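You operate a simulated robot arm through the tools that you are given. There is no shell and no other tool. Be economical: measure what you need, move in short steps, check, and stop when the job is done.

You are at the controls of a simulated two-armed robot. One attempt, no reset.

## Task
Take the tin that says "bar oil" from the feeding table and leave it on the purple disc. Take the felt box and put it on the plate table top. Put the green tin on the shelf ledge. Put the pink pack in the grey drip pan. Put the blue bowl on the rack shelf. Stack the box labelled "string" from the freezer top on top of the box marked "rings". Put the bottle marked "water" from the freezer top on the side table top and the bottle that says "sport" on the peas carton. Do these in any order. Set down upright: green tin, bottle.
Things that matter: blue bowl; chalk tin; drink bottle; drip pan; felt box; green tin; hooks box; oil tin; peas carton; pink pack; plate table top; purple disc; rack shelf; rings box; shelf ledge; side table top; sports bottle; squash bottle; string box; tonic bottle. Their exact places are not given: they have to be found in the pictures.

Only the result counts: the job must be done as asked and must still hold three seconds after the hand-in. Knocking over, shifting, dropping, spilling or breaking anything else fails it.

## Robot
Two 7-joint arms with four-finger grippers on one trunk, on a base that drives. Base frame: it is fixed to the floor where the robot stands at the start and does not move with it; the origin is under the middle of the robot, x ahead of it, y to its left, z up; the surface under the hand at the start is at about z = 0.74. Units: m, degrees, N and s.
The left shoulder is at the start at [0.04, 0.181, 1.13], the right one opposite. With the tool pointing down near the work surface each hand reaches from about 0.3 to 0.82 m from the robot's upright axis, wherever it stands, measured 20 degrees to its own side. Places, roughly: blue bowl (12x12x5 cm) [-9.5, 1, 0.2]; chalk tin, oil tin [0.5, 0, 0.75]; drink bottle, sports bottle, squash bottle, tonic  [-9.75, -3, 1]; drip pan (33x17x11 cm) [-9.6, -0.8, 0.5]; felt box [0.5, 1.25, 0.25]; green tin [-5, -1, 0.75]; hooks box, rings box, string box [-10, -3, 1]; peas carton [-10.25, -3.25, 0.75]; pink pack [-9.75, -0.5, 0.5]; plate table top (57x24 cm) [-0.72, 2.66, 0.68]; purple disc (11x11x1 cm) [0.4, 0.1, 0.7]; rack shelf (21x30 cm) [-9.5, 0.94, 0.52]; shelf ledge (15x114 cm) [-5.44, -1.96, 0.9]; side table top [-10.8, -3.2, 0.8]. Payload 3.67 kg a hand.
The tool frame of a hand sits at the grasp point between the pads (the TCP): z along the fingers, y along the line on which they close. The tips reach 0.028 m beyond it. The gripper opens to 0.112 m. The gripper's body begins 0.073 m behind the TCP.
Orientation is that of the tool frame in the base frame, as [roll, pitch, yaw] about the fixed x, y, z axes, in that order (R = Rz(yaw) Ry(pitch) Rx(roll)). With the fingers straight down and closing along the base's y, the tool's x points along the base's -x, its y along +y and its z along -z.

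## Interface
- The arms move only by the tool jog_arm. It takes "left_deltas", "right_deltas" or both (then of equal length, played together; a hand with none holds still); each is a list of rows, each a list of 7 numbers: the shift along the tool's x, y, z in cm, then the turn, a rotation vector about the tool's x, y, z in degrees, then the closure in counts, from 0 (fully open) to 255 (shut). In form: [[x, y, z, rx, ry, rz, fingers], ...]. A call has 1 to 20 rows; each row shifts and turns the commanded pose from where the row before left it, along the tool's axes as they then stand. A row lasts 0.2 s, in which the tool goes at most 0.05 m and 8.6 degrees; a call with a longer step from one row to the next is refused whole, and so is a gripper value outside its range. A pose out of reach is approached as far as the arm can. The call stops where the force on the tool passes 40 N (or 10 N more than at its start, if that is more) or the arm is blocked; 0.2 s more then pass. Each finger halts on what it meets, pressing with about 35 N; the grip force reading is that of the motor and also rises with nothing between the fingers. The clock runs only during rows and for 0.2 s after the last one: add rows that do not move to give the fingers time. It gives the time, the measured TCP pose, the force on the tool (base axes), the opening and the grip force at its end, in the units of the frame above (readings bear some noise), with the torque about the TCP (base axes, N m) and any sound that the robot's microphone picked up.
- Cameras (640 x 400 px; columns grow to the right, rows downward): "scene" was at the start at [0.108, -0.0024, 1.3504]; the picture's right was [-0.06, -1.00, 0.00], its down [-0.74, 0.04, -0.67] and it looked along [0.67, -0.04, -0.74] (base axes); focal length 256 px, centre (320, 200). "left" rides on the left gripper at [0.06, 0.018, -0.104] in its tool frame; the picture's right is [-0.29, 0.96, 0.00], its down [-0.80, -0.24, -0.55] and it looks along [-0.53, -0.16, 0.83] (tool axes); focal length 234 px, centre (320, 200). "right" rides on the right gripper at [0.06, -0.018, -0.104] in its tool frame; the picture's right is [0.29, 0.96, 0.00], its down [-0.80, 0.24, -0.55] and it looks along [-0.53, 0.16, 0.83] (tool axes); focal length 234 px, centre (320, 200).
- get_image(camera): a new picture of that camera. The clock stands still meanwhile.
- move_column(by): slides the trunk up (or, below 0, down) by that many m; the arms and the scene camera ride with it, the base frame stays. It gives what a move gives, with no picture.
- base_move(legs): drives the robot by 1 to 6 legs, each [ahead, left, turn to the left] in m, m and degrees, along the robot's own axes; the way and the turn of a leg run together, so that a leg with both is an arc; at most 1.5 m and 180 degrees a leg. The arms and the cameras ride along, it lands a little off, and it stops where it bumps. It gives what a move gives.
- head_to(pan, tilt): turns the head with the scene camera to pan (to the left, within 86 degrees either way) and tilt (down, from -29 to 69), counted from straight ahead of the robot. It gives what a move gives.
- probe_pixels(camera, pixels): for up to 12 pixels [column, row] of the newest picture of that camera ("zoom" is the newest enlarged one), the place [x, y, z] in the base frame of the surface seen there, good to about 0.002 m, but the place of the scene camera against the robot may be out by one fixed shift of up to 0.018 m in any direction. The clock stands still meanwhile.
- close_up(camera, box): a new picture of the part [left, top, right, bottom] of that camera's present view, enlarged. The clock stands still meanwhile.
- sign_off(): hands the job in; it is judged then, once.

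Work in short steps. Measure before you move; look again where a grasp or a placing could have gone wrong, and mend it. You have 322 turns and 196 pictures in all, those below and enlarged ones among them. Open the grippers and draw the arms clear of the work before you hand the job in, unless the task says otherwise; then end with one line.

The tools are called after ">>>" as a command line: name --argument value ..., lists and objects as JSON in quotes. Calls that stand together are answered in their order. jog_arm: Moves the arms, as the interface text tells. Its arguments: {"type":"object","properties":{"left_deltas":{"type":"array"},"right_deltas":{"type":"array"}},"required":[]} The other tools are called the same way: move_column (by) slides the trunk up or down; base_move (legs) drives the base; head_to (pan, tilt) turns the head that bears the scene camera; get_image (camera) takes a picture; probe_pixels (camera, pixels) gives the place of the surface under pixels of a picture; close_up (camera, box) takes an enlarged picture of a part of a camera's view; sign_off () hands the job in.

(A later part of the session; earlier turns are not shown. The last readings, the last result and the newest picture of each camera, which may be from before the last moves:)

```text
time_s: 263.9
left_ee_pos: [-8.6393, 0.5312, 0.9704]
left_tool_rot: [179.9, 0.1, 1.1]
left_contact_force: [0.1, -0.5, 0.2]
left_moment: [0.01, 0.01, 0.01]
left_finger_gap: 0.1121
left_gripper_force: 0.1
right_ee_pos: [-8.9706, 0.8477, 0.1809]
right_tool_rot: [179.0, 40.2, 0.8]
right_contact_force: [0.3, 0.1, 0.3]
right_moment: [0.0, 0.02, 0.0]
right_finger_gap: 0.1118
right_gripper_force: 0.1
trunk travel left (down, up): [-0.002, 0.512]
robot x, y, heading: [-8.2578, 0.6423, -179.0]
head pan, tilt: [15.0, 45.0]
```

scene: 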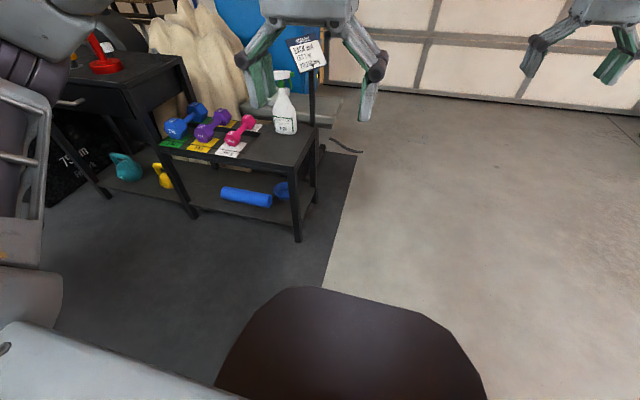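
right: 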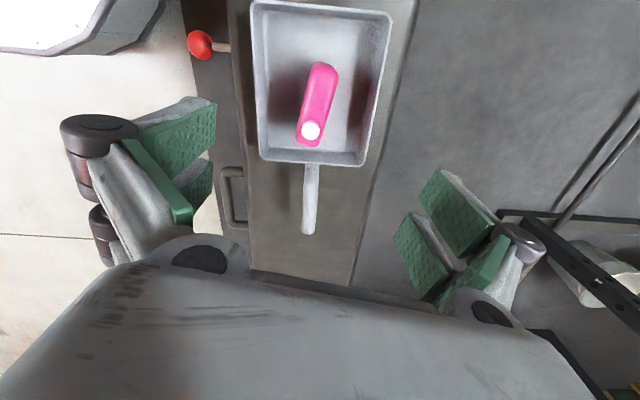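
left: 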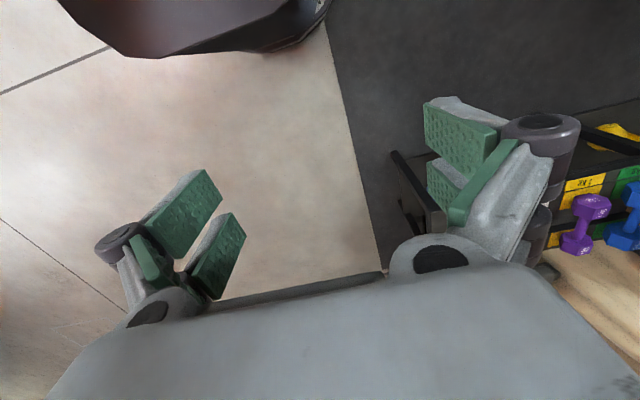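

Reached z 0.181. I'll raise the trunk 5 cm for entry, drive up short of the rack, and look with the right camera.

>>> move_column --by 0.05

>>> base_move --legs '[[0.22, -0.08, -1]]'

>>> get_image --camera "right"

>>> get_image --camera "scene"

```text
time_s: 264.8
left_ee_pos: [-8.6391, 0.532, 1.0193]
left_tool_rot: [180.0, -0.1, 0.9]
left_contact_force: [0.6, 0.2, -0.1]
left_moment: [0.0, 0.0, 0.01]
left_finger_gap: 0.112
left_gripper_force: 0.0
right_ee_pos: [-8.9704, 0.8476, 0.2294]
right_tool_rot: [179.1, 40.2, 0.7]
right_contact_force: [0.8, -0.5, -0.5]
right_moment: [-0.01, 0.01, -0.01]
right_finger_gap: 0.1119
right_gripper_force: 0.0
trunk travel left (down, up): [-0.052, 0.462]
robot x, y, heading: [-8.26, 0.6436, -179.0]
head pan, tilt: [15.0, 45.0]
```

```text
time_s: 266.6
left_ee_pos: [-8.8629, 0.6184, 1.0189]
left_tool_rot: [-180.0, -0.1, -0.2]
left_contact_force: [-0.1, -0.6, -0.2]
left_moment: [0.0, -0.06, -0.03]
left_finger_gap: 0.112
left_gripper_force: 0.0
right_ee_pos: [-9.187, 0.9402, 0.2286]
right_tool_rot: [178.9, 40.1, -0.4]
right_contact_force: [0.9, 0.5, -0.3]
right_moment: [-0.01, 0.04, 0.0]
right_finger_gap: 0.112
right_gripper_force: 0.1
trunk travel left (down, up): [-0.052, 0.462]
robot x, y, heading: [-8.4789, 0.7213, 179.6]
head pan, tilt: [15.0, 45.0]
```

```text
128 pictures are left
```

right: 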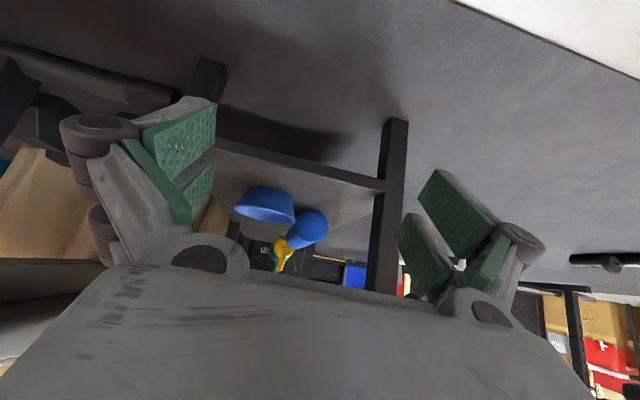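

```text
127 pictures are left
```

scene: 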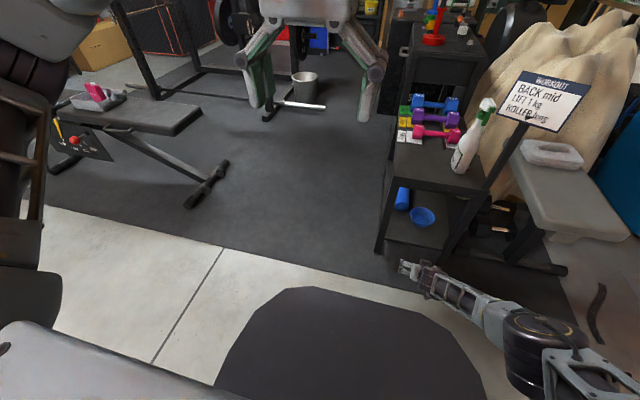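

I'll get the bowl's position and shape from close-ups.

>>> close_up --camera "right" --box '[210, 150, 350, 280]'

>>> probe_pixels --camera "right" --pixels '[[236, 207], [294, 222], [265, 188], [252, 210], [278, 217], [265, 213], [250, 190], [290, 200], [215, 165], [385, 185], [400, 170], [300, 190]]'

>>> close_up --camera "scene" --box '[370, 150, 510, 260]'

>>> probe_pixels --camera "scene" --pixels '[[411, 213], [434, 213], [422, 208], [422, 226], [422, 215], [430, 180], [445, 185], [400, 165], [478, 188], [390, 245], [405, 205]]'

```text
3.08 times, centred on (280, 215) of right
```

zoom: 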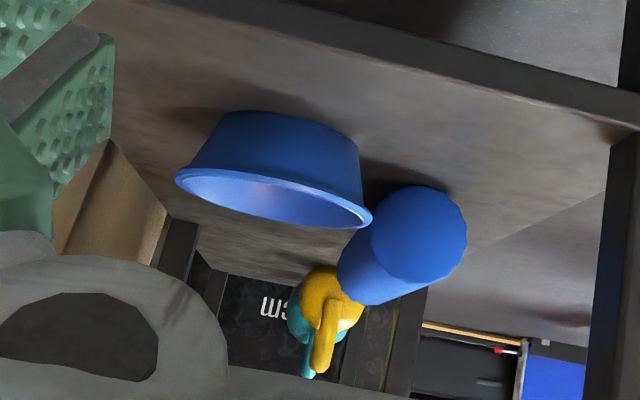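

```text
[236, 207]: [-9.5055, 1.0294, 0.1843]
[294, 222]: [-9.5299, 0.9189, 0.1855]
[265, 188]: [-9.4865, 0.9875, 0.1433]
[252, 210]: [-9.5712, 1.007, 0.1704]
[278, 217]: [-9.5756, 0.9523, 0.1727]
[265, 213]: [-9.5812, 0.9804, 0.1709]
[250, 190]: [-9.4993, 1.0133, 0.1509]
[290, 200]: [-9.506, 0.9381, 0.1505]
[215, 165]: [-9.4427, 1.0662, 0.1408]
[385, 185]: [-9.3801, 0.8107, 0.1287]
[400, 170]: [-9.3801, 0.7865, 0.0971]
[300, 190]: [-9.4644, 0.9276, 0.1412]
```

```text
3.64 times, centred on (440, 205) of scene
```

zoom: 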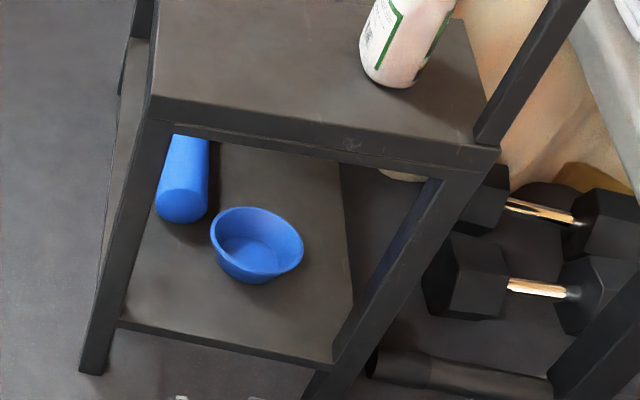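

```text
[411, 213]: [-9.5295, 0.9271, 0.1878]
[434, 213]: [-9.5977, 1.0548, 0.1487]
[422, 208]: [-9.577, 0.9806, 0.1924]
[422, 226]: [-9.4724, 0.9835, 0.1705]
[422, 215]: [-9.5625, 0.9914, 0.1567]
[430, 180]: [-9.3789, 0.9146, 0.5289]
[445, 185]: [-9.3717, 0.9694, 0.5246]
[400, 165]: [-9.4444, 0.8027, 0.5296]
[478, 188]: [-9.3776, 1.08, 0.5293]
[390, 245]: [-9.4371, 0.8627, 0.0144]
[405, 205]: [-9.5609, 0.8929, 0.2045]
```

The bowl rim is centred at about (-9.52, 0.978), z 0.187. I'll check the height of the side rail's underside before entering.

>>> probe_pixels --camera "zoom" --pixels '[[320, 125], [320, 140], [320, 150], [300, 155], [345, 160], [250, 145], [490, 165], [170, 210], [258, 285], [215, 240], [302, 245]]'

>>> jog_arm --right_deltas '[[0, 0, 0, -4.3, 0, -5.1, 118], [0, 0, 0, -4.3, 0, -5.1, 118], [0, 0, 0, -4.3, 0, -5.1, 118], [0, 0, 0, 0, 0, 0, 118]]'

```text
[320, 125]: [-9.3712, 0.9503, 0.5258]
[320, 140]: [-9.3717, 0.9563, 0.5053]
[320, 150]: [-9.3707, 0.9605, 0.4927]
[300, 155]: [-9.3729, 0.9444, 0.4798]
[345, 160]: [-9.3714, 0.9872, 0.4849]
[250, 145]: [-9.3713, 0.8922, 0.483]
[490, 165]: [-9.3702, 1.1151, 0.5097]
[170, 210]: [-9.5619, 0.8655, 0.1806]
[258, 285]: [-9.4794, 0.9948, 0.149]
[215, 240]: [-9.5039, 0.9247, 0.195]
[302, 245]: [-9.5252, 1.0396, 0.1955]
```

```text
time_s: 267.6
left_ee_pos: [-8.8622, 0.6179, 1.0192]
left_tool_rot: [180.0, 0.0, -0.2]
left_contact_force: [0.2, 1.0, -0.6]
left_moment: [-0.02, 0.02, 0.0]
left_finger_gap: 0.1119
left_gripper_force: 0.1
right_ee_pos: [-9.1869, 0.9397, 0.2302]
right_tool_rot: [179.2, 40.5, 19.6]
right_contact_force: [0.0, 0.4, 0.1]
right_moment: [0.01, 0.02, 0.03]
right_finger_gap: 0.0598
right_gripper_force: 0.1
trunk travel left (down, up): [-0.052, 0.462]
robot x, y, heading: [-8.481, 0.7182, 179.6]
head pan, tilt: [15.0, 45.0]
```

The rail underside is at about 0.468. For more clearance on entry I'll tilt the hand a bit flatter and check it's reachable.

>>> jog_arm --right_deltas '[[0, 0, 0, 0, -4, 0, 118], [0, 0, 0, 0, -4, 0, 118], [0, 0, 0, 0, 0, 0, 118]]'

```text
time_s: 268.4
left_ee_pos: [-8.8613, 0.618, 1.0175]
left_tool_rot: [-180.0, -0.1, -0.2]
left_contact_force: [-0.2, 0.0, 0.0]
left_moment: [-0.01, 0.01, 0.03]
left_finger_gap: 0.112
left_gripper_force: 0.0
right_ee_pos: [-9.1867, 0.9402, 0.2309]
right_tool_rot: [179.0, 48.5, 19.4]
right_contact_force: [-0.2, 0.1, 0.5]
right_moment: [0.01, 0.0, 0.03]
right_finger_gap: 0.0601
right_gripper_force: 0.1
trunk travel left (down, up): [-0.052, 0.462]
robot x, y, heading: [-8.4813, 0.7249, 179.9]
head pan, tilt: [15.0, 45.0]
```

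Reachable. I'll drive in 20 cm and look.

>>> base_move --legs '[[0.2, 0.01, 0]]'

>>> get_image --camera "right"

>>> get_image --camera "scene"

```text
time_s: 270.0
left_ee_pos: [-9.0611, 0.6072, 1.0181]
left_tool_rot: [180.0, -0.1, -0.1]
left_contact_force: [-0.9, 0.1, 0.0]
left_moment: [0.03, -0.05, 0.0]
left_finger_gap: 0.1121
left_gripper_force: 0.0
right_ee_pos: [-9.3858, 0.9276, 0.2297]
right_tool_rot: [178.8, 48.3, 19.4]
right_contact_force: [0.0, -0.5, -0.2]
right_moment: [-0.03, 0.02, 0.01]
right_finger_gap: 0.0599
right_gripper_force: 0.1
trunk travel left (down, up): [-0.052, 0.462]
robot x, y, heading: [-8.6787, 0.7112, 180.0]
head pan, tilt: [15.0, 45.0]
```

```text
124 pictures are left
```

right: 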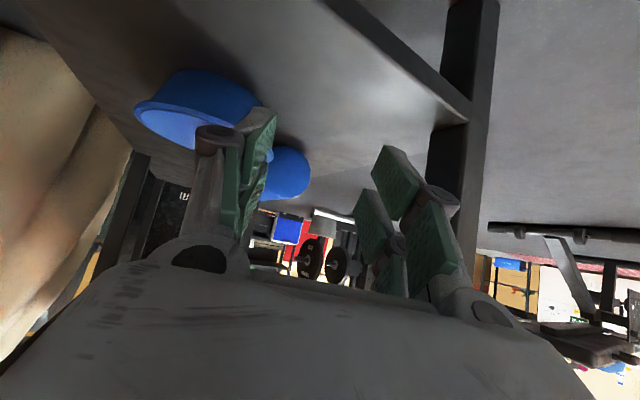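

```text
123 pictures are left
```

scene: 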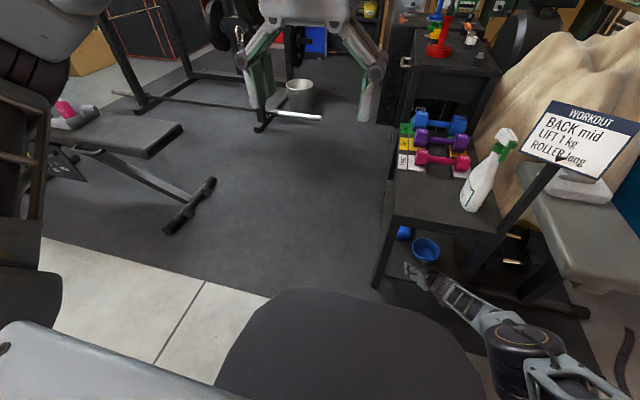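

Clear so far. I'll drive the last 11 cm so the fingers straddle the rim from above.

>>> base_move --legs '[[0.112, 0.004, 0]]'

>>> get_image --camera "right"

>>> close_up --camera "scene" --box '[370, 180, 570, 330]'

```text
time_s: 271.2
left_ee_pos: [-9.1744, 0.604, 1.019]
left_tool_rot: [-180.0, -0.2, -0.2]
left_contact_force: [-0.3, -0.3, -0.9]
left_moment: [0.03, -0.05, -0.01]
left_finger_gap: 0.112
left_gripper_force: 0.0
right_ee_pos: [-9.4977, 0.9258, 0.2292]
right_tool_rot: [179.0, 48.3, 19.4]
right_contact_force: [0.7, -0.2, -1.0]
right_moment: [-0.04, 0.02, 0.0]
right_finger_gap: 0.0604
right_gripper_force: 0.1
trunk travel left (down, up): [-0.052, 0.462]
robot x, y, heading: [-8.7902, 0.7013, 179.9]
head pan, tilt: [15.0, 45.0]
```

```text
122 pictures are left
```

right: 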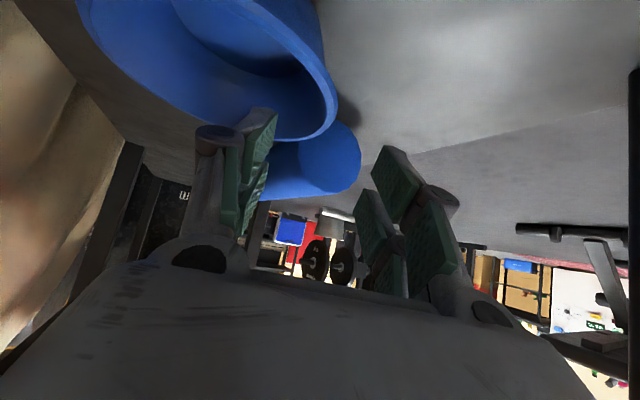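

```text
2.67 times, centred on (470, 255) of scene
```

zoom: 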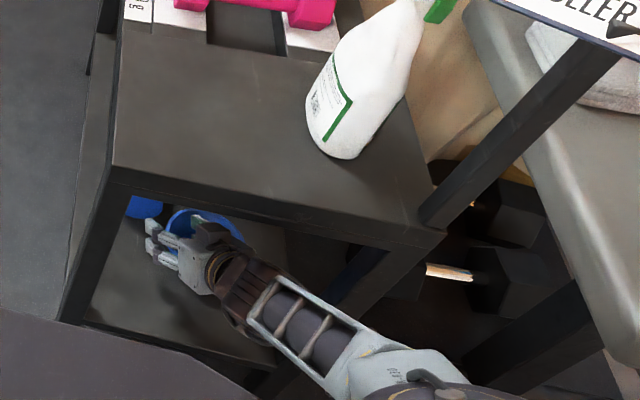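

>>> probe_pixels --camera "right" --pixels '[[336, 105], [320, 60], [330, 85], [310, 138], [290, 140], [300, 110], [322, 20], [325, 150], [358, 155]]'

```text
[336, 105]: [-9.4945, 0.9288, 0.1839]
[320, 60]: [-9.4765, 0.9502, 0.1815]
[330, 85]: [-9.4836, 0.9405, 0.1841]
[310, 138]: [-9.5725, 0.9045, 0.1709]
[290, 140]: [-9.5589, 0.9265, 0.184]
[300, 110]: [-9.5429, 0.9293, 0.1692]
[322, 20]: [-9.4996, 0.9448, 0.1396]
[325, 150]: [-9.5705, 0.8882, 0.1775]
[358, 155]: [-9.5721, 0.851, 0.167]
```

The rim lies right between the fingers at (-9.495, 0.929). I'll lower the trunk 4.4 cm and close.

>>> move_column --by -0.044

>>> get_image --camera "right"

```text
time_s: 272.1
left_ee_pos: [-9.172, 0.6026, 0.9753]
left_tool_rot: [180.0, -0.2, -0.1]
left_contact_force: [0.8, -1.0, 0.0]
left_moment: [-0.01, -0.02, 0.02]
left_finger_gap: 0.1121
left_gripper_force: 0.1
right_ee_pos: [-9.4974, 0.9251, 0.1877]
right_tool_rot: [179.0, 48.5, 19.3]
right_contact_force: [0.2, 0.1, -0.4]
right_moment: [0.0, -0.01, 0.0]
right_finger_gap: 0.0602
right_gripper_force: 0.0
trunk travel left (down, up): [-0.008, 0.506]
robot x, y, heading: [-8.7911, 0.7081, 179.5]
head pan, tilt: [15.0, 45.0]
```

```text
120 pictures are left
```

right: 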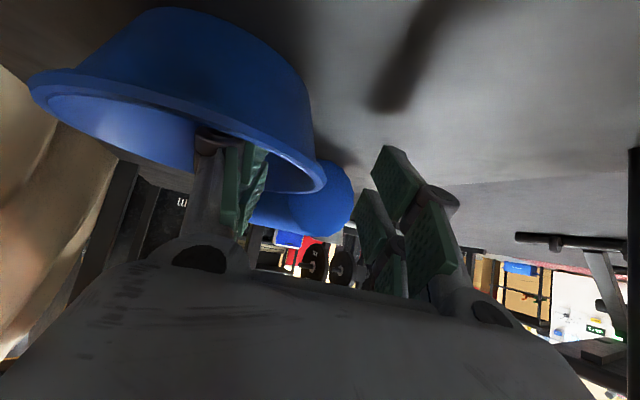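

The inner finger is inside the bowl. Closing now.

>>> jog_arm --right_deltas '[[0, 0, 0, 0, 0, 0, 160], [0, 0, 0, 0, 0, 0, 200], [0, 0, 0, 0, 0, 0, 255], [0, 0, 0, 0, 0, 0, 255], [0, 0, 0, 0, 0, 0, 255]]'

>>> get_image --camera "right"

```text
time_s: 273.3
left_ee_pos: [-9.1737, 0.6051, 0.975]
left_tool_rot: [-179.9, -0.1, -0.2]
left_contact_force: [0.6, 0.1, -0.1]
left_moment: [0.03, -0.02, 0.0]
left_finger_gap: 0.1119
left_gripper_force: 0.0
right_ee_pos: [-9.4976, 0.9258, 0.1878]
right_tool_rot: [179.0, 48.5, 19.4]
right_contact_force: [-0.4, -0.8, 1.6]
right_moment: [0.11, 0.04, -0.01]
right_finger_gap: 0.0137
right_gripper_force: 35.3
trunk travel left (down, up): [-0.008, 0.506]
robot x, y, heading: [-8.7918, 0.7065, 179.8]
head pan, tilt: [15.0, 45.0]
```

```text
119 pictures are left
```

right: 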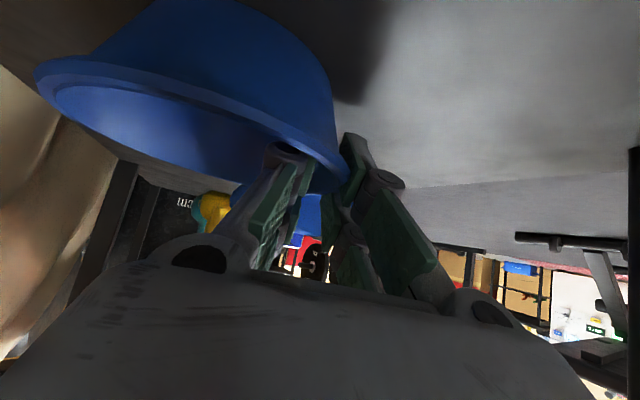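

Rim gripped. I'll lift 3.5 cm and back out.

>>> move_column --by 0.035

>>> base_move --legs '[[-0.4, 0, 0]]'

>>> get_image --camera "right"

>>> get_image --camera "scene"

```text
time_s: 274.1
left_ee_pos: [-9.1742, 0.6038, 1.0102]
left_tool_rot: [-179.9, 0.0, -0.1]
left_contact_force: [0.3, 0.0, 0.5]
left_moment: [0.0, -0.02, -0.02]
left_finger_gap: 0.112
left_gripper_force: 0.1
right_ee_pos: [-9.4978, 0.9257, 0.2218]
right_tool_rot: [179.0, 48.4, 19.4]
right_contact_force: [-1.3, -0.2, -1.8]
right_moment: [-0.05, 0.03, 0.04]
right_finger_gap: 0.0134
right_gripper_force: 35.1
trunk travel left (down, up): [-0.043, 0.471]
robot x, y, heading: [-8.787, 0.7058, 179.8]
head pan, tilt: [15.0, 45.0]
```

```text
time_s: 276.6
left_ee_pos: [-8.7707, 0.603, 1.0097]
left_tool_rot: [-180.0, -0.1, -0.2]
left_contact_force: [0.0, -0.2, -0.3]
left_moment: [0.01, -0.01, 0.01]
left_finger_gap: 0.1118
left_gripper_force: 0.1
right_ee_pos: [-9.0959, 0.9249, 0.2218]
right_tool_rot: [179.0, 48.5, 19.3]
right_contact_force: [0.7, -0.3, -0.6]
right_moment: [-0.06, -0.01, 0.0]
right_finger_gap: 0.0138
right_gripper_force: 34.4
trunk travel left (down, up): [-0.043, 0.471]
robot x, y, heading: [-8.3871, 0.7103, 179.8]
head pan, tilt: [15.0, 45.0]
```

```text
118 pictures are left
```

right: 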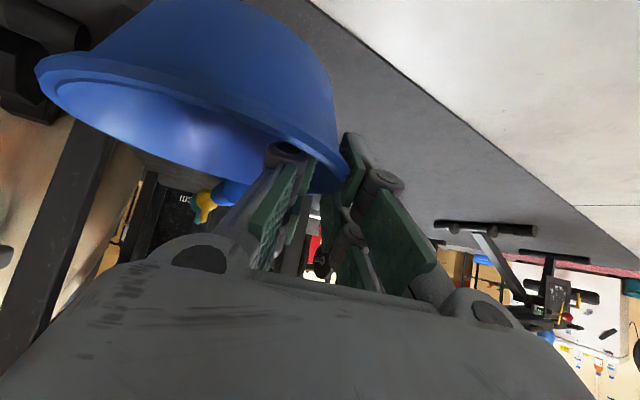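

```text
117 pictures are left
```

scene: 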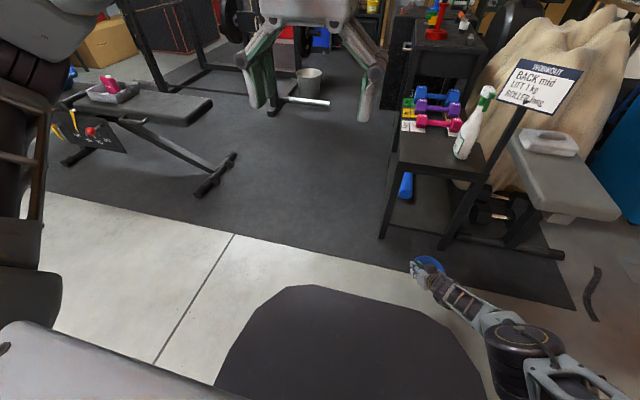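

The bowl is held. I'll raise the trunk 39 cm and probe the target shelf, the spray bottle and the sign.

>>> move_column --by 0.39

>>> get_image --camera "scene"

```text
time_s: 280.4
left_ee_pos: [-8.771, 0.6037, 1.4007]
left_tool_rot: [-179.9, -0.1, -0.2]
left_contact_force: [0.2, 0.6, -0.1]
left_moment: [-0.01, 0.01, 0.0]
left_finger_gap: 0.1117
left_gripper_force: 0.0
right_ee_pos: [-9.0966, 0.9239, 0.6121]
right_tool_rot: [179.0, 48.5, 19.4]
right_contact_force: [0.3, 0.0, -0.8]
right_moment: [-0.04, 0.01, 0.0]
right_finger_gap: 0.0136
right_gripper_force: 34.7
trunk travel left (down, up): [-0.433, 0.081]
robot x, y, heading: [-8.3904, 0.7087, 179.9]
head pan, tilt: [15.0, 45.0]
```

```text
116 pictures are left
```

scene: 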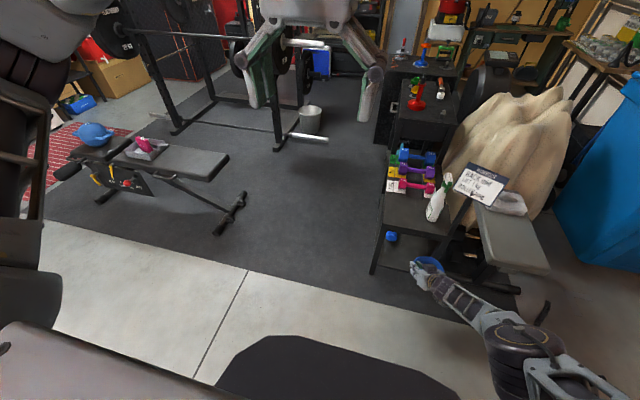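

>>> close_up --camera "scene" --box '[360, 140, 520, 290]'

>>> probe_pixels --camera "scene" --pixels '[[454, 180], [503, 195], [465, 198], [490, 205], [430, 218], [428, 222], [436, 221], [400, 222], [385, 222], [420, 230], [425, 190], [395, 193]]'

```text
2.67 times, centred on (440, 215) of scene
```

zoom: 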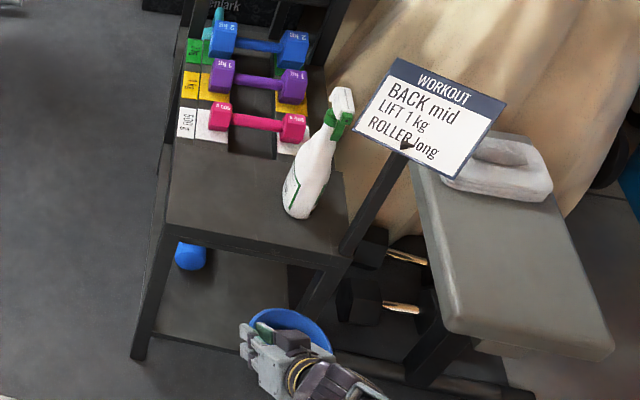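

```text
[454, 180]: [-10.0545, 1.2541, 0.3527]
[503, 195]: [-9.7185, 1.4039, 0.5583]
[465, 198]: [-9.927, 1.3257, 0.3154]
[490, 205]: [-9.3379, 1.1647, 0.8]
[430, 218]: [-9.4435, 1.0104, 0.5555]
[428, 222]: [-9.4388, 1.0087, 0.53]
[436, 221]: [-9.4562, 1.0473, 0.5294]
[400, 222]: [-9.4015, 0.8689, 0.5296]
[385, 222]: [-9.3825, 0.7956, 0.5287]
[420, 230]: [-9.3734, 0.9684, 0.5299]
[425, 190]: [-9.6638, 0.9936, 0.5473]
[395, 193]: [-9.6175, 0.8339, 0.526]
```

The shelf is clear around (-9.475, 0.865). I'll drive so the bowl sits above that spot.

>>> base_move --legs '[[0.2, 0.113, 0], [0.158, 0, 0]]'

>>> get_image --camera "right"

>>> get_image --camera "scene"

```text
time_s: 283.1
left_ee_pos: [-9.1239, 0.491, 1.401]
left_tool_rot: [-180.0, 0.2, -0.4]
left_contact_force: [0.5, 1.2, 0.9]
left_moment: [0.03, 0.02, -0.02]
left_finger_gap: 0.1117
left_gripper_force: 0.0
right_ee_pos: [-9.4508, 0.8154, 0.6132]
right_tool_rot: [178.9, 48.5, 19.3]
right_contact_force: [0.4, 0.1, -0.6]
right_moment: [-0.04, 0.0, -0.02]
right_finger_gap: 0.0131
right_gripper_force: 35.5
trunk travel left (down, up): [-0.433, 0.081]
robot x, y, heading: [-8.7456, 0.597, 179.8]
head pan, tilt: [15.0, 45.0]
```

```text
114 pictures are left
```

right: 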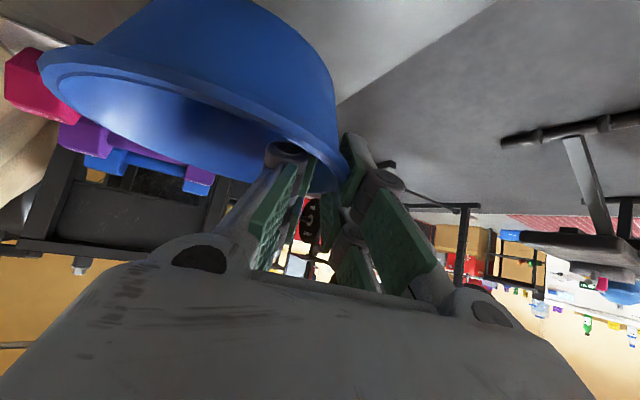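

```text
113 pictures are left
```

scene: 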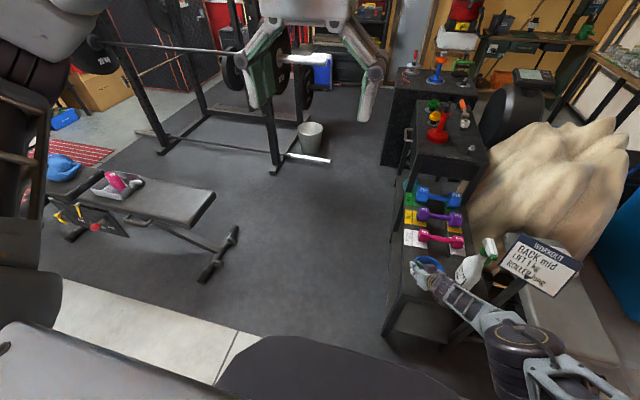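

>>> close_up --camera "scene" --box '[380, 200, 520, 320]'

>>> probe_pixels --camera "scene" --pixels '[[418, 262], [440, 268], [430, 256], [465, 275], [400, 305], [430, 310]]'

```text
3.33 times, centred on (450, 260) of scene
```

zoom: 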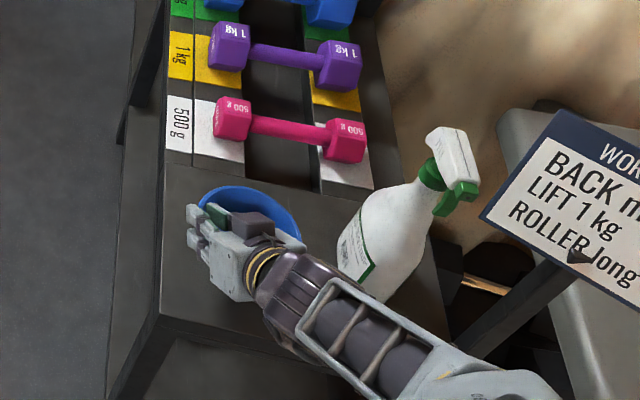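

```text
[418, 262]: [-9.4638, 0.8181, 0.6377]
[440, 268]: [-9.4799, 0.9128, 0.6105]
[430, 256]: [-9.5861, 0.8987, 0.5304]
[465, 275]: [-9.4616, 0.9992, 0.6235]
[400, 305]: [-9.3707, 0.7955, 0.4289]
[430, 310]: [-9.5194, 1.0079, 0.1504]
```

Clearance to the spray bottle looks fine. I'll lower with the trunk.

>>> move_column --by -0.042

```text
time_s: 284.0
left_ee_pos: [-9.127, 0.4918, 1.3579]
left_tool_rot: [-180.0, -0.1, -0.4]
left_contact_force: [0.0, 0.1, 0.5]
left_moment: [-0.03, 0.04, -0.03]
left_finger_gap: 0.1119
left_gripper_force: 0.2
right_ee_pos: [-9.4507, 0.8136, 0.5703]
right_tool_rot: [179.0, 48.5, 19.2]
right_contact_force: [-0.4, 0.2, -1.0]
right_moment: [-0.02, 0.02, 0.02]
right_finger_gap: 0.0131
right_gripper_force: 34.9
trunk travel left (down, up): [-0.391, 0.123]
robot x, y, heading: [-8.748, 0.5912, 179.5]
head pan, tilt: [15.0, 45.0]
```

>>> move_column --by -0.005

```text
time_s: 284.5
left_ee_pos: [-9.1243, 0.4902, 1.3535]
left_tool_rot: [180.0, 0.0, -0.3]
left_contact_force: [0.1, -0.2, -0.2]
left_moment: [0.02, -0.01, 0.02]
left_finger_gap: 0.112
left_gripper_force: 0.1
right_ee_pos: [-9.452, 0.8149, 0.5681]
right_tool_rot: [179.2, 48.9, 19.3]
right_contact_force: [2.6, -1.0, 23.9]
right_moment: [0.36, 0.58, -0.12]
right_finger_gap: 0.013
right_gripper_force: 34.6
trunk travel left (down, up): [-0.386, 0.128]
robot x, y, heading: [-8.745, 0.592, 179.5]
head pan, tilt: [15.0, 45.0]
```

Contact. I'll relieve 2 mm, open, then rise straight up.

>>> move_column --by 0.002

>>> jog_arm --right_deltas '[[0, 0, 0, 0, 0, 0, 200], [0, 0, 0, 0, 0, 0, 130], [0, 0, 0, 0, 0, 0, 130], [0, 0, 0, 0, 0, 0, 130], [-2.2, 0, -2.0, 0, 0, 0, 130], [-3, 0, -2.65, 0, 0, 0, 130], [-3, 0, -2.65, 0, 0, 0, 130], [0, 0, 0, 0, 0, 0, 130]]'

>>> get_image --camera "right"

```text
time_s: 285.1
left_ee_pos: [-9.1262, 0.4911, 1.3559]
left_tool_rot: [-180.0, 0.0, -0.4]
left_contact_force: [0.8, 0.9, -0.4]
left_moment: [-0.01, -0.01, 0.02]
left_finger_gap: 0.1121
left_gripper_force: 0.0
right_ee_pos: [-9.4516, 0.8142, 0.5679]
right_tool_rot: [179.0, 48.7, 19.3]
right_contact_force: [-6.9, -0.6, 16.6]
right_moment: [0.19, 0.98, 0.1]
right_finger_gap: 0.0129
right_gripper_force: 35.0
trunk travel left (down, up): [-0.388, 0.126]
robot x, y, heading: [-8.7457, 0.5953, 179.8]
head pan, tilt: [15.0, 45.0]
```

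```text
time_s: 286.3
left_ee_pos: [-9.1246, 0.4944, 1.3556]
left_tool_rot: [179.9, -0.1, -0.5]
left_contact_force: [0.2, 1.6, 1.2]
left_moment: [-0.06, 0.05, -0.01]
left_finger_gap: 0.1117
left_gripper_force: 0.1
right_ee_pos: [-9.436, 0.8719, 0.5598]
right_tool_rot: [180.0, 44.4, 14.1]
right_contact_force: [5.0, 0.0, 14.2]
right_moment: [0.54, -0.35, -0.17]
right_finger_gap: 0.0552
right_gripper_force: 0.2
trunk travel left (down, up): [-0.388, 0.126]
robot x, y, heading: [-8.7471, 0.5945, 179.5]
head pan, tilt: [15.0, 45.0]
stopped in row 6 (right hand): the force on the tool passed its limit at 73 N (the readings are from after the stop); the commanded pose is now the measured one
```

```text
111 pictures are left
```

right: 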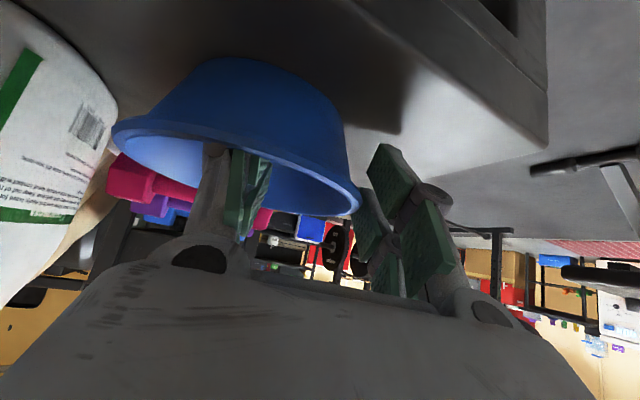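

The hand jumped sideways unexpectedly (arm near its limits). I'll check the bowl and bottle before moving anything.

>>> get_image --camera "scene"

>>> close_up --camera "scene" --box '[370, 190, 530, 320]'

```text
110 pictures are left
```

scene: 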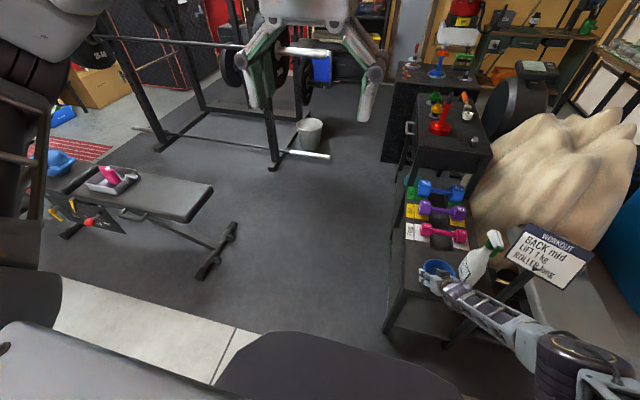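

```text
3.08 times, centred on (450, 255) of scene
```

zoom: 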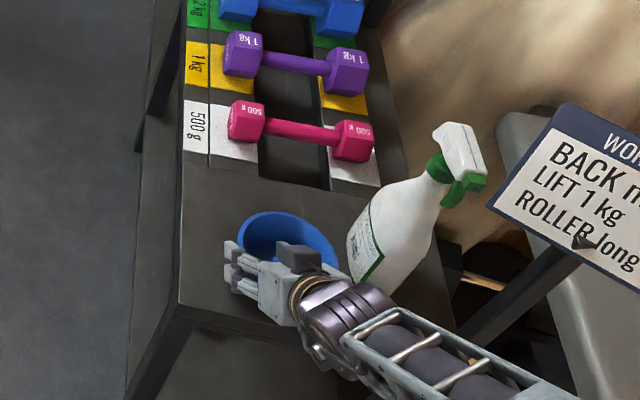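

>>> probe_pixels --camera "zoom" --pixels '[[352, 265], [360, 282], [380, 250], [350, 240], [415, 255], [405, 270], [245, 240], [270, 215], [320, 240], [300, 285], [330, 330], [460, 150]]'

>>> probe_pixels --camera "right" --pixels '[[118, 130], [357, 205], [260, 62], [235, 130], [340, 130], [60, 150], [110, 100]]'

```text
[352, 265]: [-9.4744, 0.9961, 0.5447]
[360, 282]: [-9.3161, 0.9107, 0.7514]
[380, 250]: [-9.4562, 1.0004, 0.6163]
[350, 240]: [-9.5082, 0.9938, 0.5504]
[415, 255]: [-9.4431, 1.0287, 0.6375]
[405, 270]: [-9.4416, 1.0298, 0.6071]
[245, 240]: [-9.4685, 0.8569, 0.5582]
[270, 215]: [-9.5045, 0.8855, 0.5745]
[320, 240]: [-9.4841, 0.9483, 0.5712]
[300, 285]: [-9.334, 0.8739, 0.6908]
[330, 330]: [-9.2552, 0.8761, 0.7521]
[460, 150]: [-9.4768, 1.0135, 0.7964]
```

```text
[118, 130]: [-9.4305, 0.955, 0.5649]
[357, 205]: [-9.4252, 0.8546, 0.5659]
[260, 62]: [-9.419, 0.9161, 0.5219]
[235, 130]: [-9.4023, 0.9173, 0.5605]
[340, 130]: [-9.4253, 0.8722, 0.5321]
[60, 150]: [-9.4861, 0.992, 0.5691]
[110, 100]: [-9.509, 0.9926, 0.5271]
```

The bowl sits flat on the shelf at about (-9.455, 0.905), and the bottle is unmoved (its face is still at y≈0.995). I'll lift the hand out using the trunk instead of the arm.

>>> move_column --by 0.03

>>> get_image --camera "right"

```text
time_s: 287.0
left_ee_pos: [-9.1276, 0.4908, 1.3861]
left_tool_rot: [180.0, -0.1, -0.4]
left_contact_force: [1.0, -0.7, 0.3]
left_moment: [0.01, -0.01, 0.03]
left_finger_gap: 0.112
left_gripper_force: 0.0
right_ee_pos: [-9.4351, 0.8715, 0.5895]
right_tool_rot: [-179.9, 44.2, 14.2]
right_contact_force: [-0.2, -0.2, -0.9]
right_moment: [0.0, -0.01, 0.04]
right_finger_gap: 0.0547
right_gripper_force: 0.0
trunk travel left (down, up): [-0.418, 0.096]
robot x, y, heading: [-8.7478, 0.5964, 179.7]
head pan, tilt: [15.0, 45.0]
```

```text
108 pictures are left
```

right: 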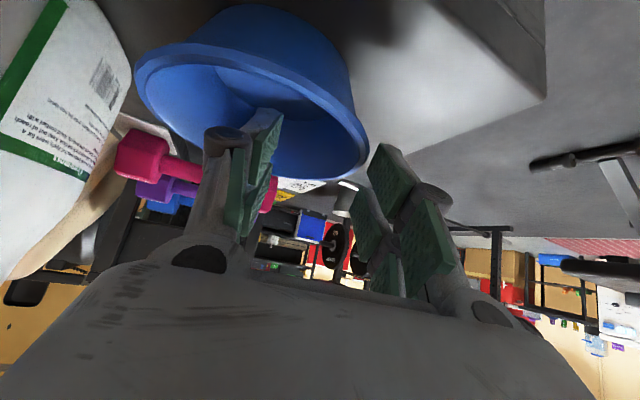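

Free of contact and the bowl stays put. I'll raise further, then back away.

>>> move_column --by 0.08

>>> base_move --legs '[[-0.4, 0, 0]]'

>>> get_image --camera "scene"

>>> get_image --camera "right"

```text
time_s: 288.2
left_ee_pos: [-9.129, 0.4917, 1.4654]
left_tool_rot: [-180.0, -0.1, -0.4]
left_contact_force: [-0.3, 0.3, 0.0]
left_moment: [0.0, 0.0, 0.01]
left_finger_gap: 0.112
left_gripper_force: 0.1
right_ee_pos: [-9.4355, 0.8704, 0.6683]
right_tool_rot: [-179.8, 44.3, 14.3]
right_contact_force: [0.3, 0.0, -0.2]
right_moment: [-0.03, 0.03, 0.02]
right_finger_gap: 0.0548
right_gripper_force: 0.0
trunk travel left (down, up): [-0.498, 0.016]
robot x, y, heading: [-8.7482, 0.5929, 179.6]
head pan, tilt: [15.0, 45.0]
```

```text
time_s: 290.8
left_ee_pos: [-8.7271, 0.4904, 1.465]
left_tool_rot: [-179.9, -0.2, -0.6]
left_contact_force: [-0.1, 1.2, -0.8]
left_moment: [0.0, -0.01, 0.0]
left_finger_gap: 0.1123
left_gripper_force: 0.1
right_ee_pos: [-9.0317, 0.8707, 0.6672]
right_tool_rot: [-179.9, 44.2, 13.9]
right_contact_force: [0.2, 0.2, 0.6]
right_moment: [-0.01, -0.01, -0.02]
right_finger_gap: 0.0549
right_gripper_force: 0.1
trunk travel left (down, up): [-0.498, 0.016]
robot x, y, heading: [-8.3422, 0.5912, 179.3]
head pan, tilt: [15.0, 45.0]
```

```text
107 pictures are left
```

scene: 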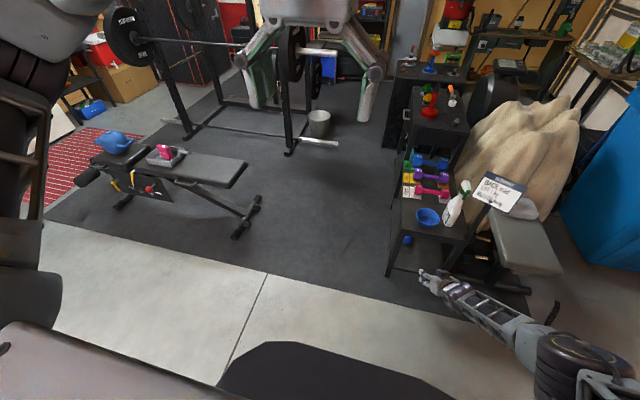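

```text
106 pictures are left
```

right: 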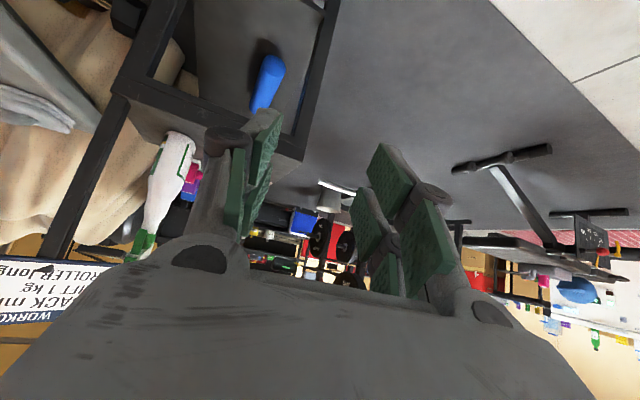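

>>> close_up --camera "scene" --box '[370, 140, 530, 280]'

>>> probe_pixels --camera "zoom" --pixels '[[188, 215], [280, 220], [235, 198], [235, 245], [300, 235], [320, 240], [340, 180], [235, 260]]'

```text
2.86 times, centred on (450, 210) of scene
```

zoom: 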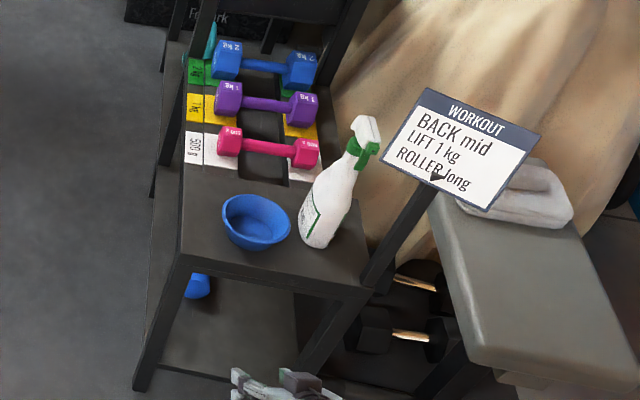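

```text
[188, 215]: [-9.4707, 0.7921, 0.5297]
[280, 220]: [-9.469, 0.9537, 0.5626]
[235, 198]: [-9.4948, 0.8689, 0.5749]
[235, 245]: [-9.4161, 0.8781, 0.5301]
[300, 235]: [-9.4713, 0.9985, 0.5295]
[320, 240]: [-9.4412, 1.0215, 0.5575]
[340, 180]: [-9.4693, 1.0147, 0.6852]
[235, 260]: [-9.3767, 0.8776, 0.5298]
```

The bowl is upright on the rack shelf and the bottle is undisturbed. I'll restore the arm posture and trunk height, then head for the freezer area.

>>> jog_arm --right_deltas '[[0, 0, -3, 3, 7, 3, 0], [0, 0, -3, 3, 7, 3, 0], [0, 0, -3, 3, 7, 3, 0], [0, 0, -3, 0, 8, 0, 0], [0, 0, -3, 0, 8, 0, 0], [0, 0, -3, 0, 7, 0, 0], [0, 0, -3, 0, 0, 0, 0], [0, 0, -3, 0, 0, 0, 0], [0, 0, 0, 0, 0, 0, 0]]'

>>> move_column --by -0.25

>>> get_image --camera "scene"

```text
time_s: 292.8
left_ee_pos: [-8.7274, 0.4894, 1.4652]
left_tool_rot: [180.0, -0.1, -0.7]
left_contact_force: [0.4, -1.1, -0.2]
left_moment: [0.0, 0.0, 0.02]
left_finger_gap: 0.1119
left_gripper_force: 0.0
right_ee_pos: [-8.9556, 0.8729, 0.886]
right_tool_rot: [-177.4, 0.4, 1.4]
right_contact_force: [-0.3, -0.5, 0.0]
right_moment: [0.02, 0.01, -0.01]
right_finger_gap: 0.1119
right_gripper_force: 0.0
trunk travel left (down, up): [-0.498, 0.016]
robot x, y, heading: [-8.3445, 0.5864, 179.5]
head pan, tilt: [15.0, 45.0]
```

```text
time_s: 295.3
left_ee_pos: [-8.726, 0.4909, 1.2155]
left_tool_rot: [179.9, -0.1, -0.7]
left_contact_force: [0.3, 0.4, -0.8]
left_moment: [0.01, 0.01, 0.0]
left_finger_gap: 0.1118
left_gripper_force: 0.0
right_ee_pos: [-8.9556, 0.8713, 0.6359]
right_tool_rot: [-177.5, 0.5, 1.5]
right_contact_force: [0.1, 0.0, 0.4]
right_moment: [-0.02, -0.03, 0.03]
right_finger_gap: 0.1119
right_gripper_force: 0.0
trunk travel left (down, up): [-0.248, 0.266]
robot x, y, heading: [-8.3415, 0.5912, 179.2]
head pan, tilt: [15.0, 45.0]
```

```text
104 pictures are left
```

scene: 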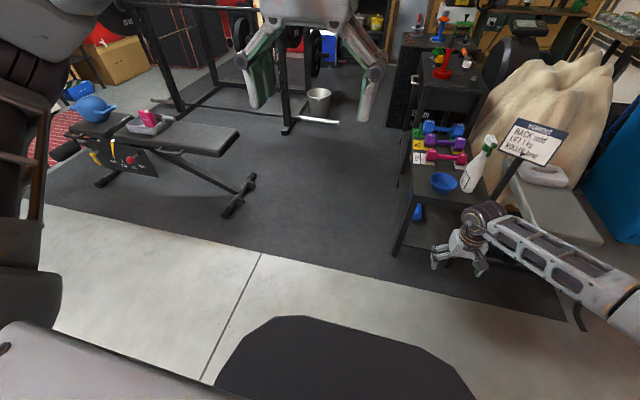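

>>> jog_arm --left_deltas '[[0, 0, 4, 0, 0, 0, 0], [0, 0, 4, 0, 0, 0, 0], [0, 0, 4, 0, 0, 0, 0], [0, 0, 4, 0, 0, 0, 0], [0, 0, 0, 0, 0, 0, 0], [0, 0, 0, 0, 0, 0, 0], [0, 0, 0, 0, 0, 0, 0], [0, 0, 0, 0, 0, 0, 0], [0, 0, 0, 0, 0, 0, 0], [0, 0, 0, 0, 0, 0, 0]]' --right_deltas '[[0, 0, -4.5, -2.6, 0, 2.2, 0], [0, 0, -4.5, 0, 0, 0, 0], [0, 0, -4.5, 0, 0, 0, 0], [0, 0, -4.5, 0, 0, 0, 0], [0, 0, -4.5, 0, 0, 0, 0], [0, 0, -4.5, 0, 0, 0, 0], [0, 0, -4.5, 0, 0, 0, 0], [0, 0, -4.5, 0, 0, 0, 0], [0, 0, -4.5, 0, 0, 0, 0], [0, 0, 0, 0, 0, 0, 0]]'

>>> base_move --legs '[[0.1, 1.5, 0.5], [0, 0.5, 0]]'

>>> head_to --pan 35 --tilt 20

>>> get_image --camera "scene"

```text
time_s: 297.5
left_ee_pos: [-8.7244, 0.4897, 1.0553]
left_tool_rot: [179.9, -0.1, -0.7]
left_contact_force: [-0.5, -0.1, 0.0]
left_moment: [-0.01, 0.0, -0.03]
left_finger_gap: 0.1117
left_gripper_force: 0.0
right_ee_pos: [-8.9522, 0.8736, 1.0385]
right_tool_rot: [180.0, 0.4, -0.8]
right_contact_force: [0.1, 0.3, -1.2]
right_moment: [0.0, 0.02, -0.01]
right_finger_gap: 0.1122
right_gripper_force: 0.0
trunk travel left (down, up): [-0.248, 0.266]
robot x, y, heading: [-8.3454, 0.591, 179.3]
head pan, tilt: [15.0, 45.0]
```

```text
refused: leg 1 is longer than a leg can be; nothing moved
```

```text
time_s: 298.4
left_ee_pos: [-8.7238, 0.4911, 1.0559]
left_tool_rot: [180.0, -0.1, -0.7]
left_contact_force: [0.1, -0.2, 0.7]
left_moment: [0.01, 0.0, -0.02]
left_finger_gap: 0.1121
left_gripper_force: 0.0
right_ee_pos: [-8.9518, 0.8723, 1.0389]
right_tool_rot: [179.9, 0.5, -0.8]
right_contact_force: [0.1, 0.7, 0.0]
right_moment: [0.01, 0.0, 0.03]
right_finger_gap: 0.1116
right_gripper_force: 0.0
trunk travel left (down, up): [-0.248, 0.266]
robot x, y, heading: [-8.3439, 0.5935, 179.2]
head pan, tilt: [35.0, 20.0]
```

```text
103 pictures are left
```

scene: 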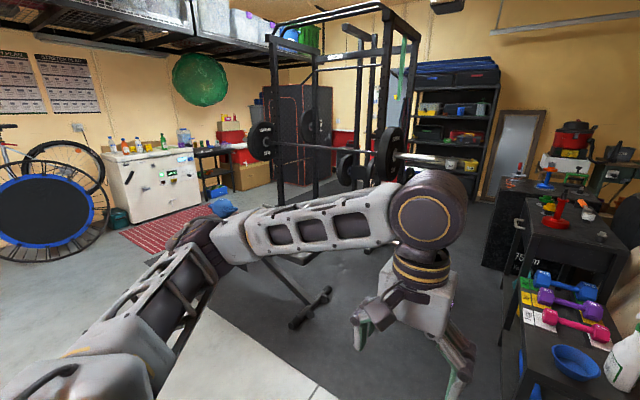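

The freezer with bottles on top is at (150,180). I'll drive left toward it in two legs.

>>> base_move --legs '[[0, 1.0, 0.7], [0, 1.1, 0]]'

>>> head_to --pan 50 --tilt 20

>>> get_image --camera "scene"

```text
time_s: 309.2
left_ee_pos: [-8.7455, -1.6272, 1.0548]
left_tool_rot: [-180.0, -0.1, -0.5]
left_contact_force: [0.3, -0.6, 0.7]
left_moment: [-0.01, -0.01, 0.0]
left_finger_gap: 0.1121
left_gripper_force: 0.0
right_ee_pos: [-8.9725, -1.2444, 1.0392]
right_tool_rot: [179.9, 0.4, -0.8]
right_contact_force: [0.8, -0.2, 0.1]
right_moment: [0.02, 0.01, 0.0]
right_finger_gap: 0.112
right_gripper_force: 0.0
trunk travel left (down, up): [-0.248, 0.266]
robot x, y, heading: [-8.3671, -1.5261, 179.3]
head pan, tilt: [35.0, 20.0]
```

```text
time_s: 310.0
left_ee_pos: [-8.7444, -1.6272, 1.0544]
left_tool_rot: [-180.0, -0.1, -0.7]
left_contact_force: [-0.5, 0.4, 0.8]
left_moment: [-0.01, -0.01, 0.0]
left_finger_gap: 0.1121
left_gripper_force: 0.1
right_ee_pos: [-8.9719, -1.2453, 1.0381]
right_tool_rot: [179.9, 0.5, -0.8]
right_contact_force: [-0.2, -0.1, 0.4]
right_moment: [-0.02, -0.01, 0.03]
right_finger_gap: 0.1119
right_gripper_force: 0.0
trunk travel left (down, up): [-0.248, 0.266]
robot x, y, heading: [-8.3637, -1.5252, 179.4]
head pan, tilt: [50.0, 20.0]
```

```text
102 pictures are left
```

scene: 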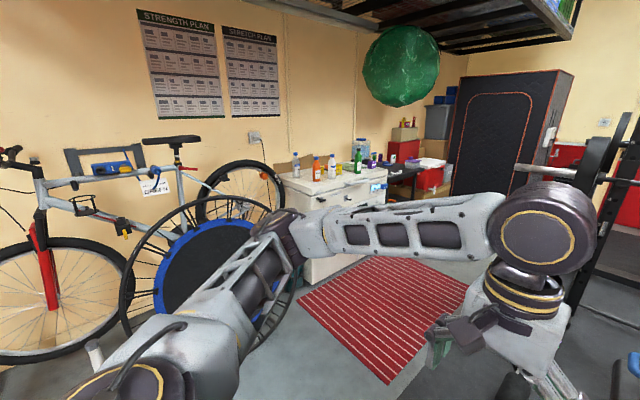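

I'll probe the freezer and nearby obstacles (rack, barbell end, bike).

>>> probe_pixels --camera "scene" --pixels '[[300, 185], [385, 175], [320, 205], [345, 175], [412, 165], [430, 165], [525, 170], [575, 160], [260, 240], [270, 190], [380, 380], [470, 290]]'

>>> close_up --camera "scene" --box '[260, 100, 480, 240]'

```text
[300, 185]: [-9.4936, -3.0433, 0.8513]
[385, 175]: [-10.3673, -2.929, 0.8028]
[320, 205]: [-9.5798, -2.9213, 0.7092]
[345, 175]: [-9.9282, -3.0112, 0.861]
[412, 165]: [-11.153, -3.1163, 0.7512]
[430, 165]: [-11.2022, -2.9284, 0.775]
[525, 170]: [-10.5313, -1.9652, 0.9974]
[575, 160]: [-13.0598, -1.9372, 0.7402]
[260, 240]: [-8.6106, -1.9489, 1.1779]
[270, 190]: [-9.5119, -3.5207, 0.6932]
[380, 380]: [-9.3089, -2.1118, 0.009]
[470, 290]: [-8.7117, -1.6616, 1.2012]
```

```text
2.86 times, centred on (370, 170) of scene
```

zoom: 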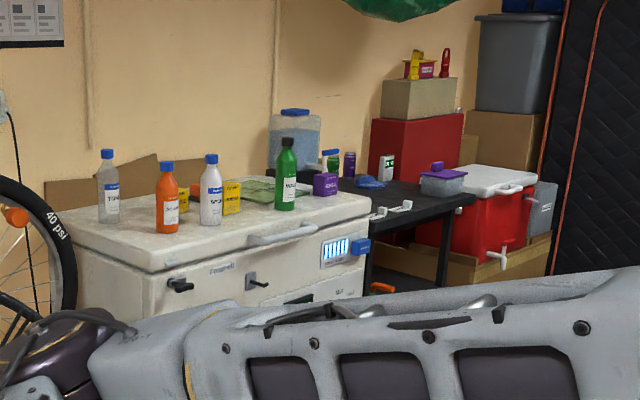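

>>> probe_pixels --camera "scene" --pixels '[[200, 260], [140, 290], [255, 230], [285, 205], [245, 215], [190, 310], [310, 300], [60, 250]]'

>>> head_to --pan 15 --tilt 40

>>> get_image --camera "scene"

```text
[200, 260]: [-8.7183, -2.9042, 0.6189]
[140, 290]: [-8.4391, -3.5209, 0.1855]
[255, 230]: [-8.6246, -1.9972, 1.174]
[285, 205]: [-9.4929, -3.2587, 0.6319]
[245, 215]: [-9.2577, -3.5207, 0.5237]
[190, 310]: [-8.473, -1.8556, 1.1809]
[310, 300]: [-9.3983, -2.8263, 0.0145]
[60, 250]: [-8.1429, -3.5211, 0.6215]
```

```text
time_s: 311.0
left_ee_pos: [-8.7451, -1.627, 1.0546]
left_tool_rot: [-179.9, -0.1, -0.6]
left_contact_force: [-0.5, -0.2, -0.1]
left_moment: [0.01, -0.01, 0.0]
left_finger_gap: 0.1117
left_gripper_force: 0.0
right_ee_pos: [-8.9734, -1.2441, 1.0384]
right_tool_rot: [179.9, 0.5, -0.6]
right_contact_force: [0.5, -0.4, 0.4]
right_moment: [-0.03, 0.0, -0.01]
right_finger_gap: 0.1122
right_gripper_force: 0.1
trunk travel left (down, up): [-0.248, 0.266]
robot x, y, heading: [-8.3673, -1.5249, 179.6]
head pan, tilt: [15.0, 40.0]
```

```text
100 pictures are left
```

scene: 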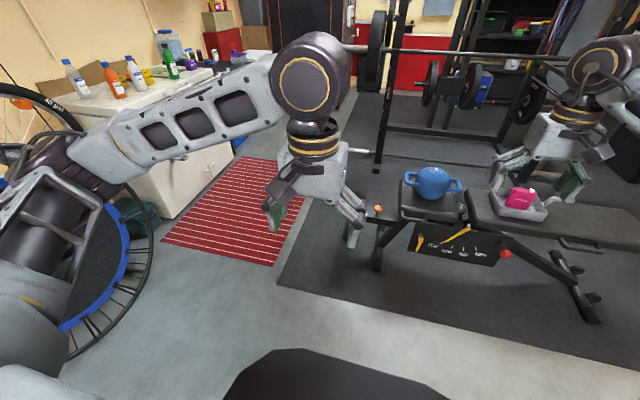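

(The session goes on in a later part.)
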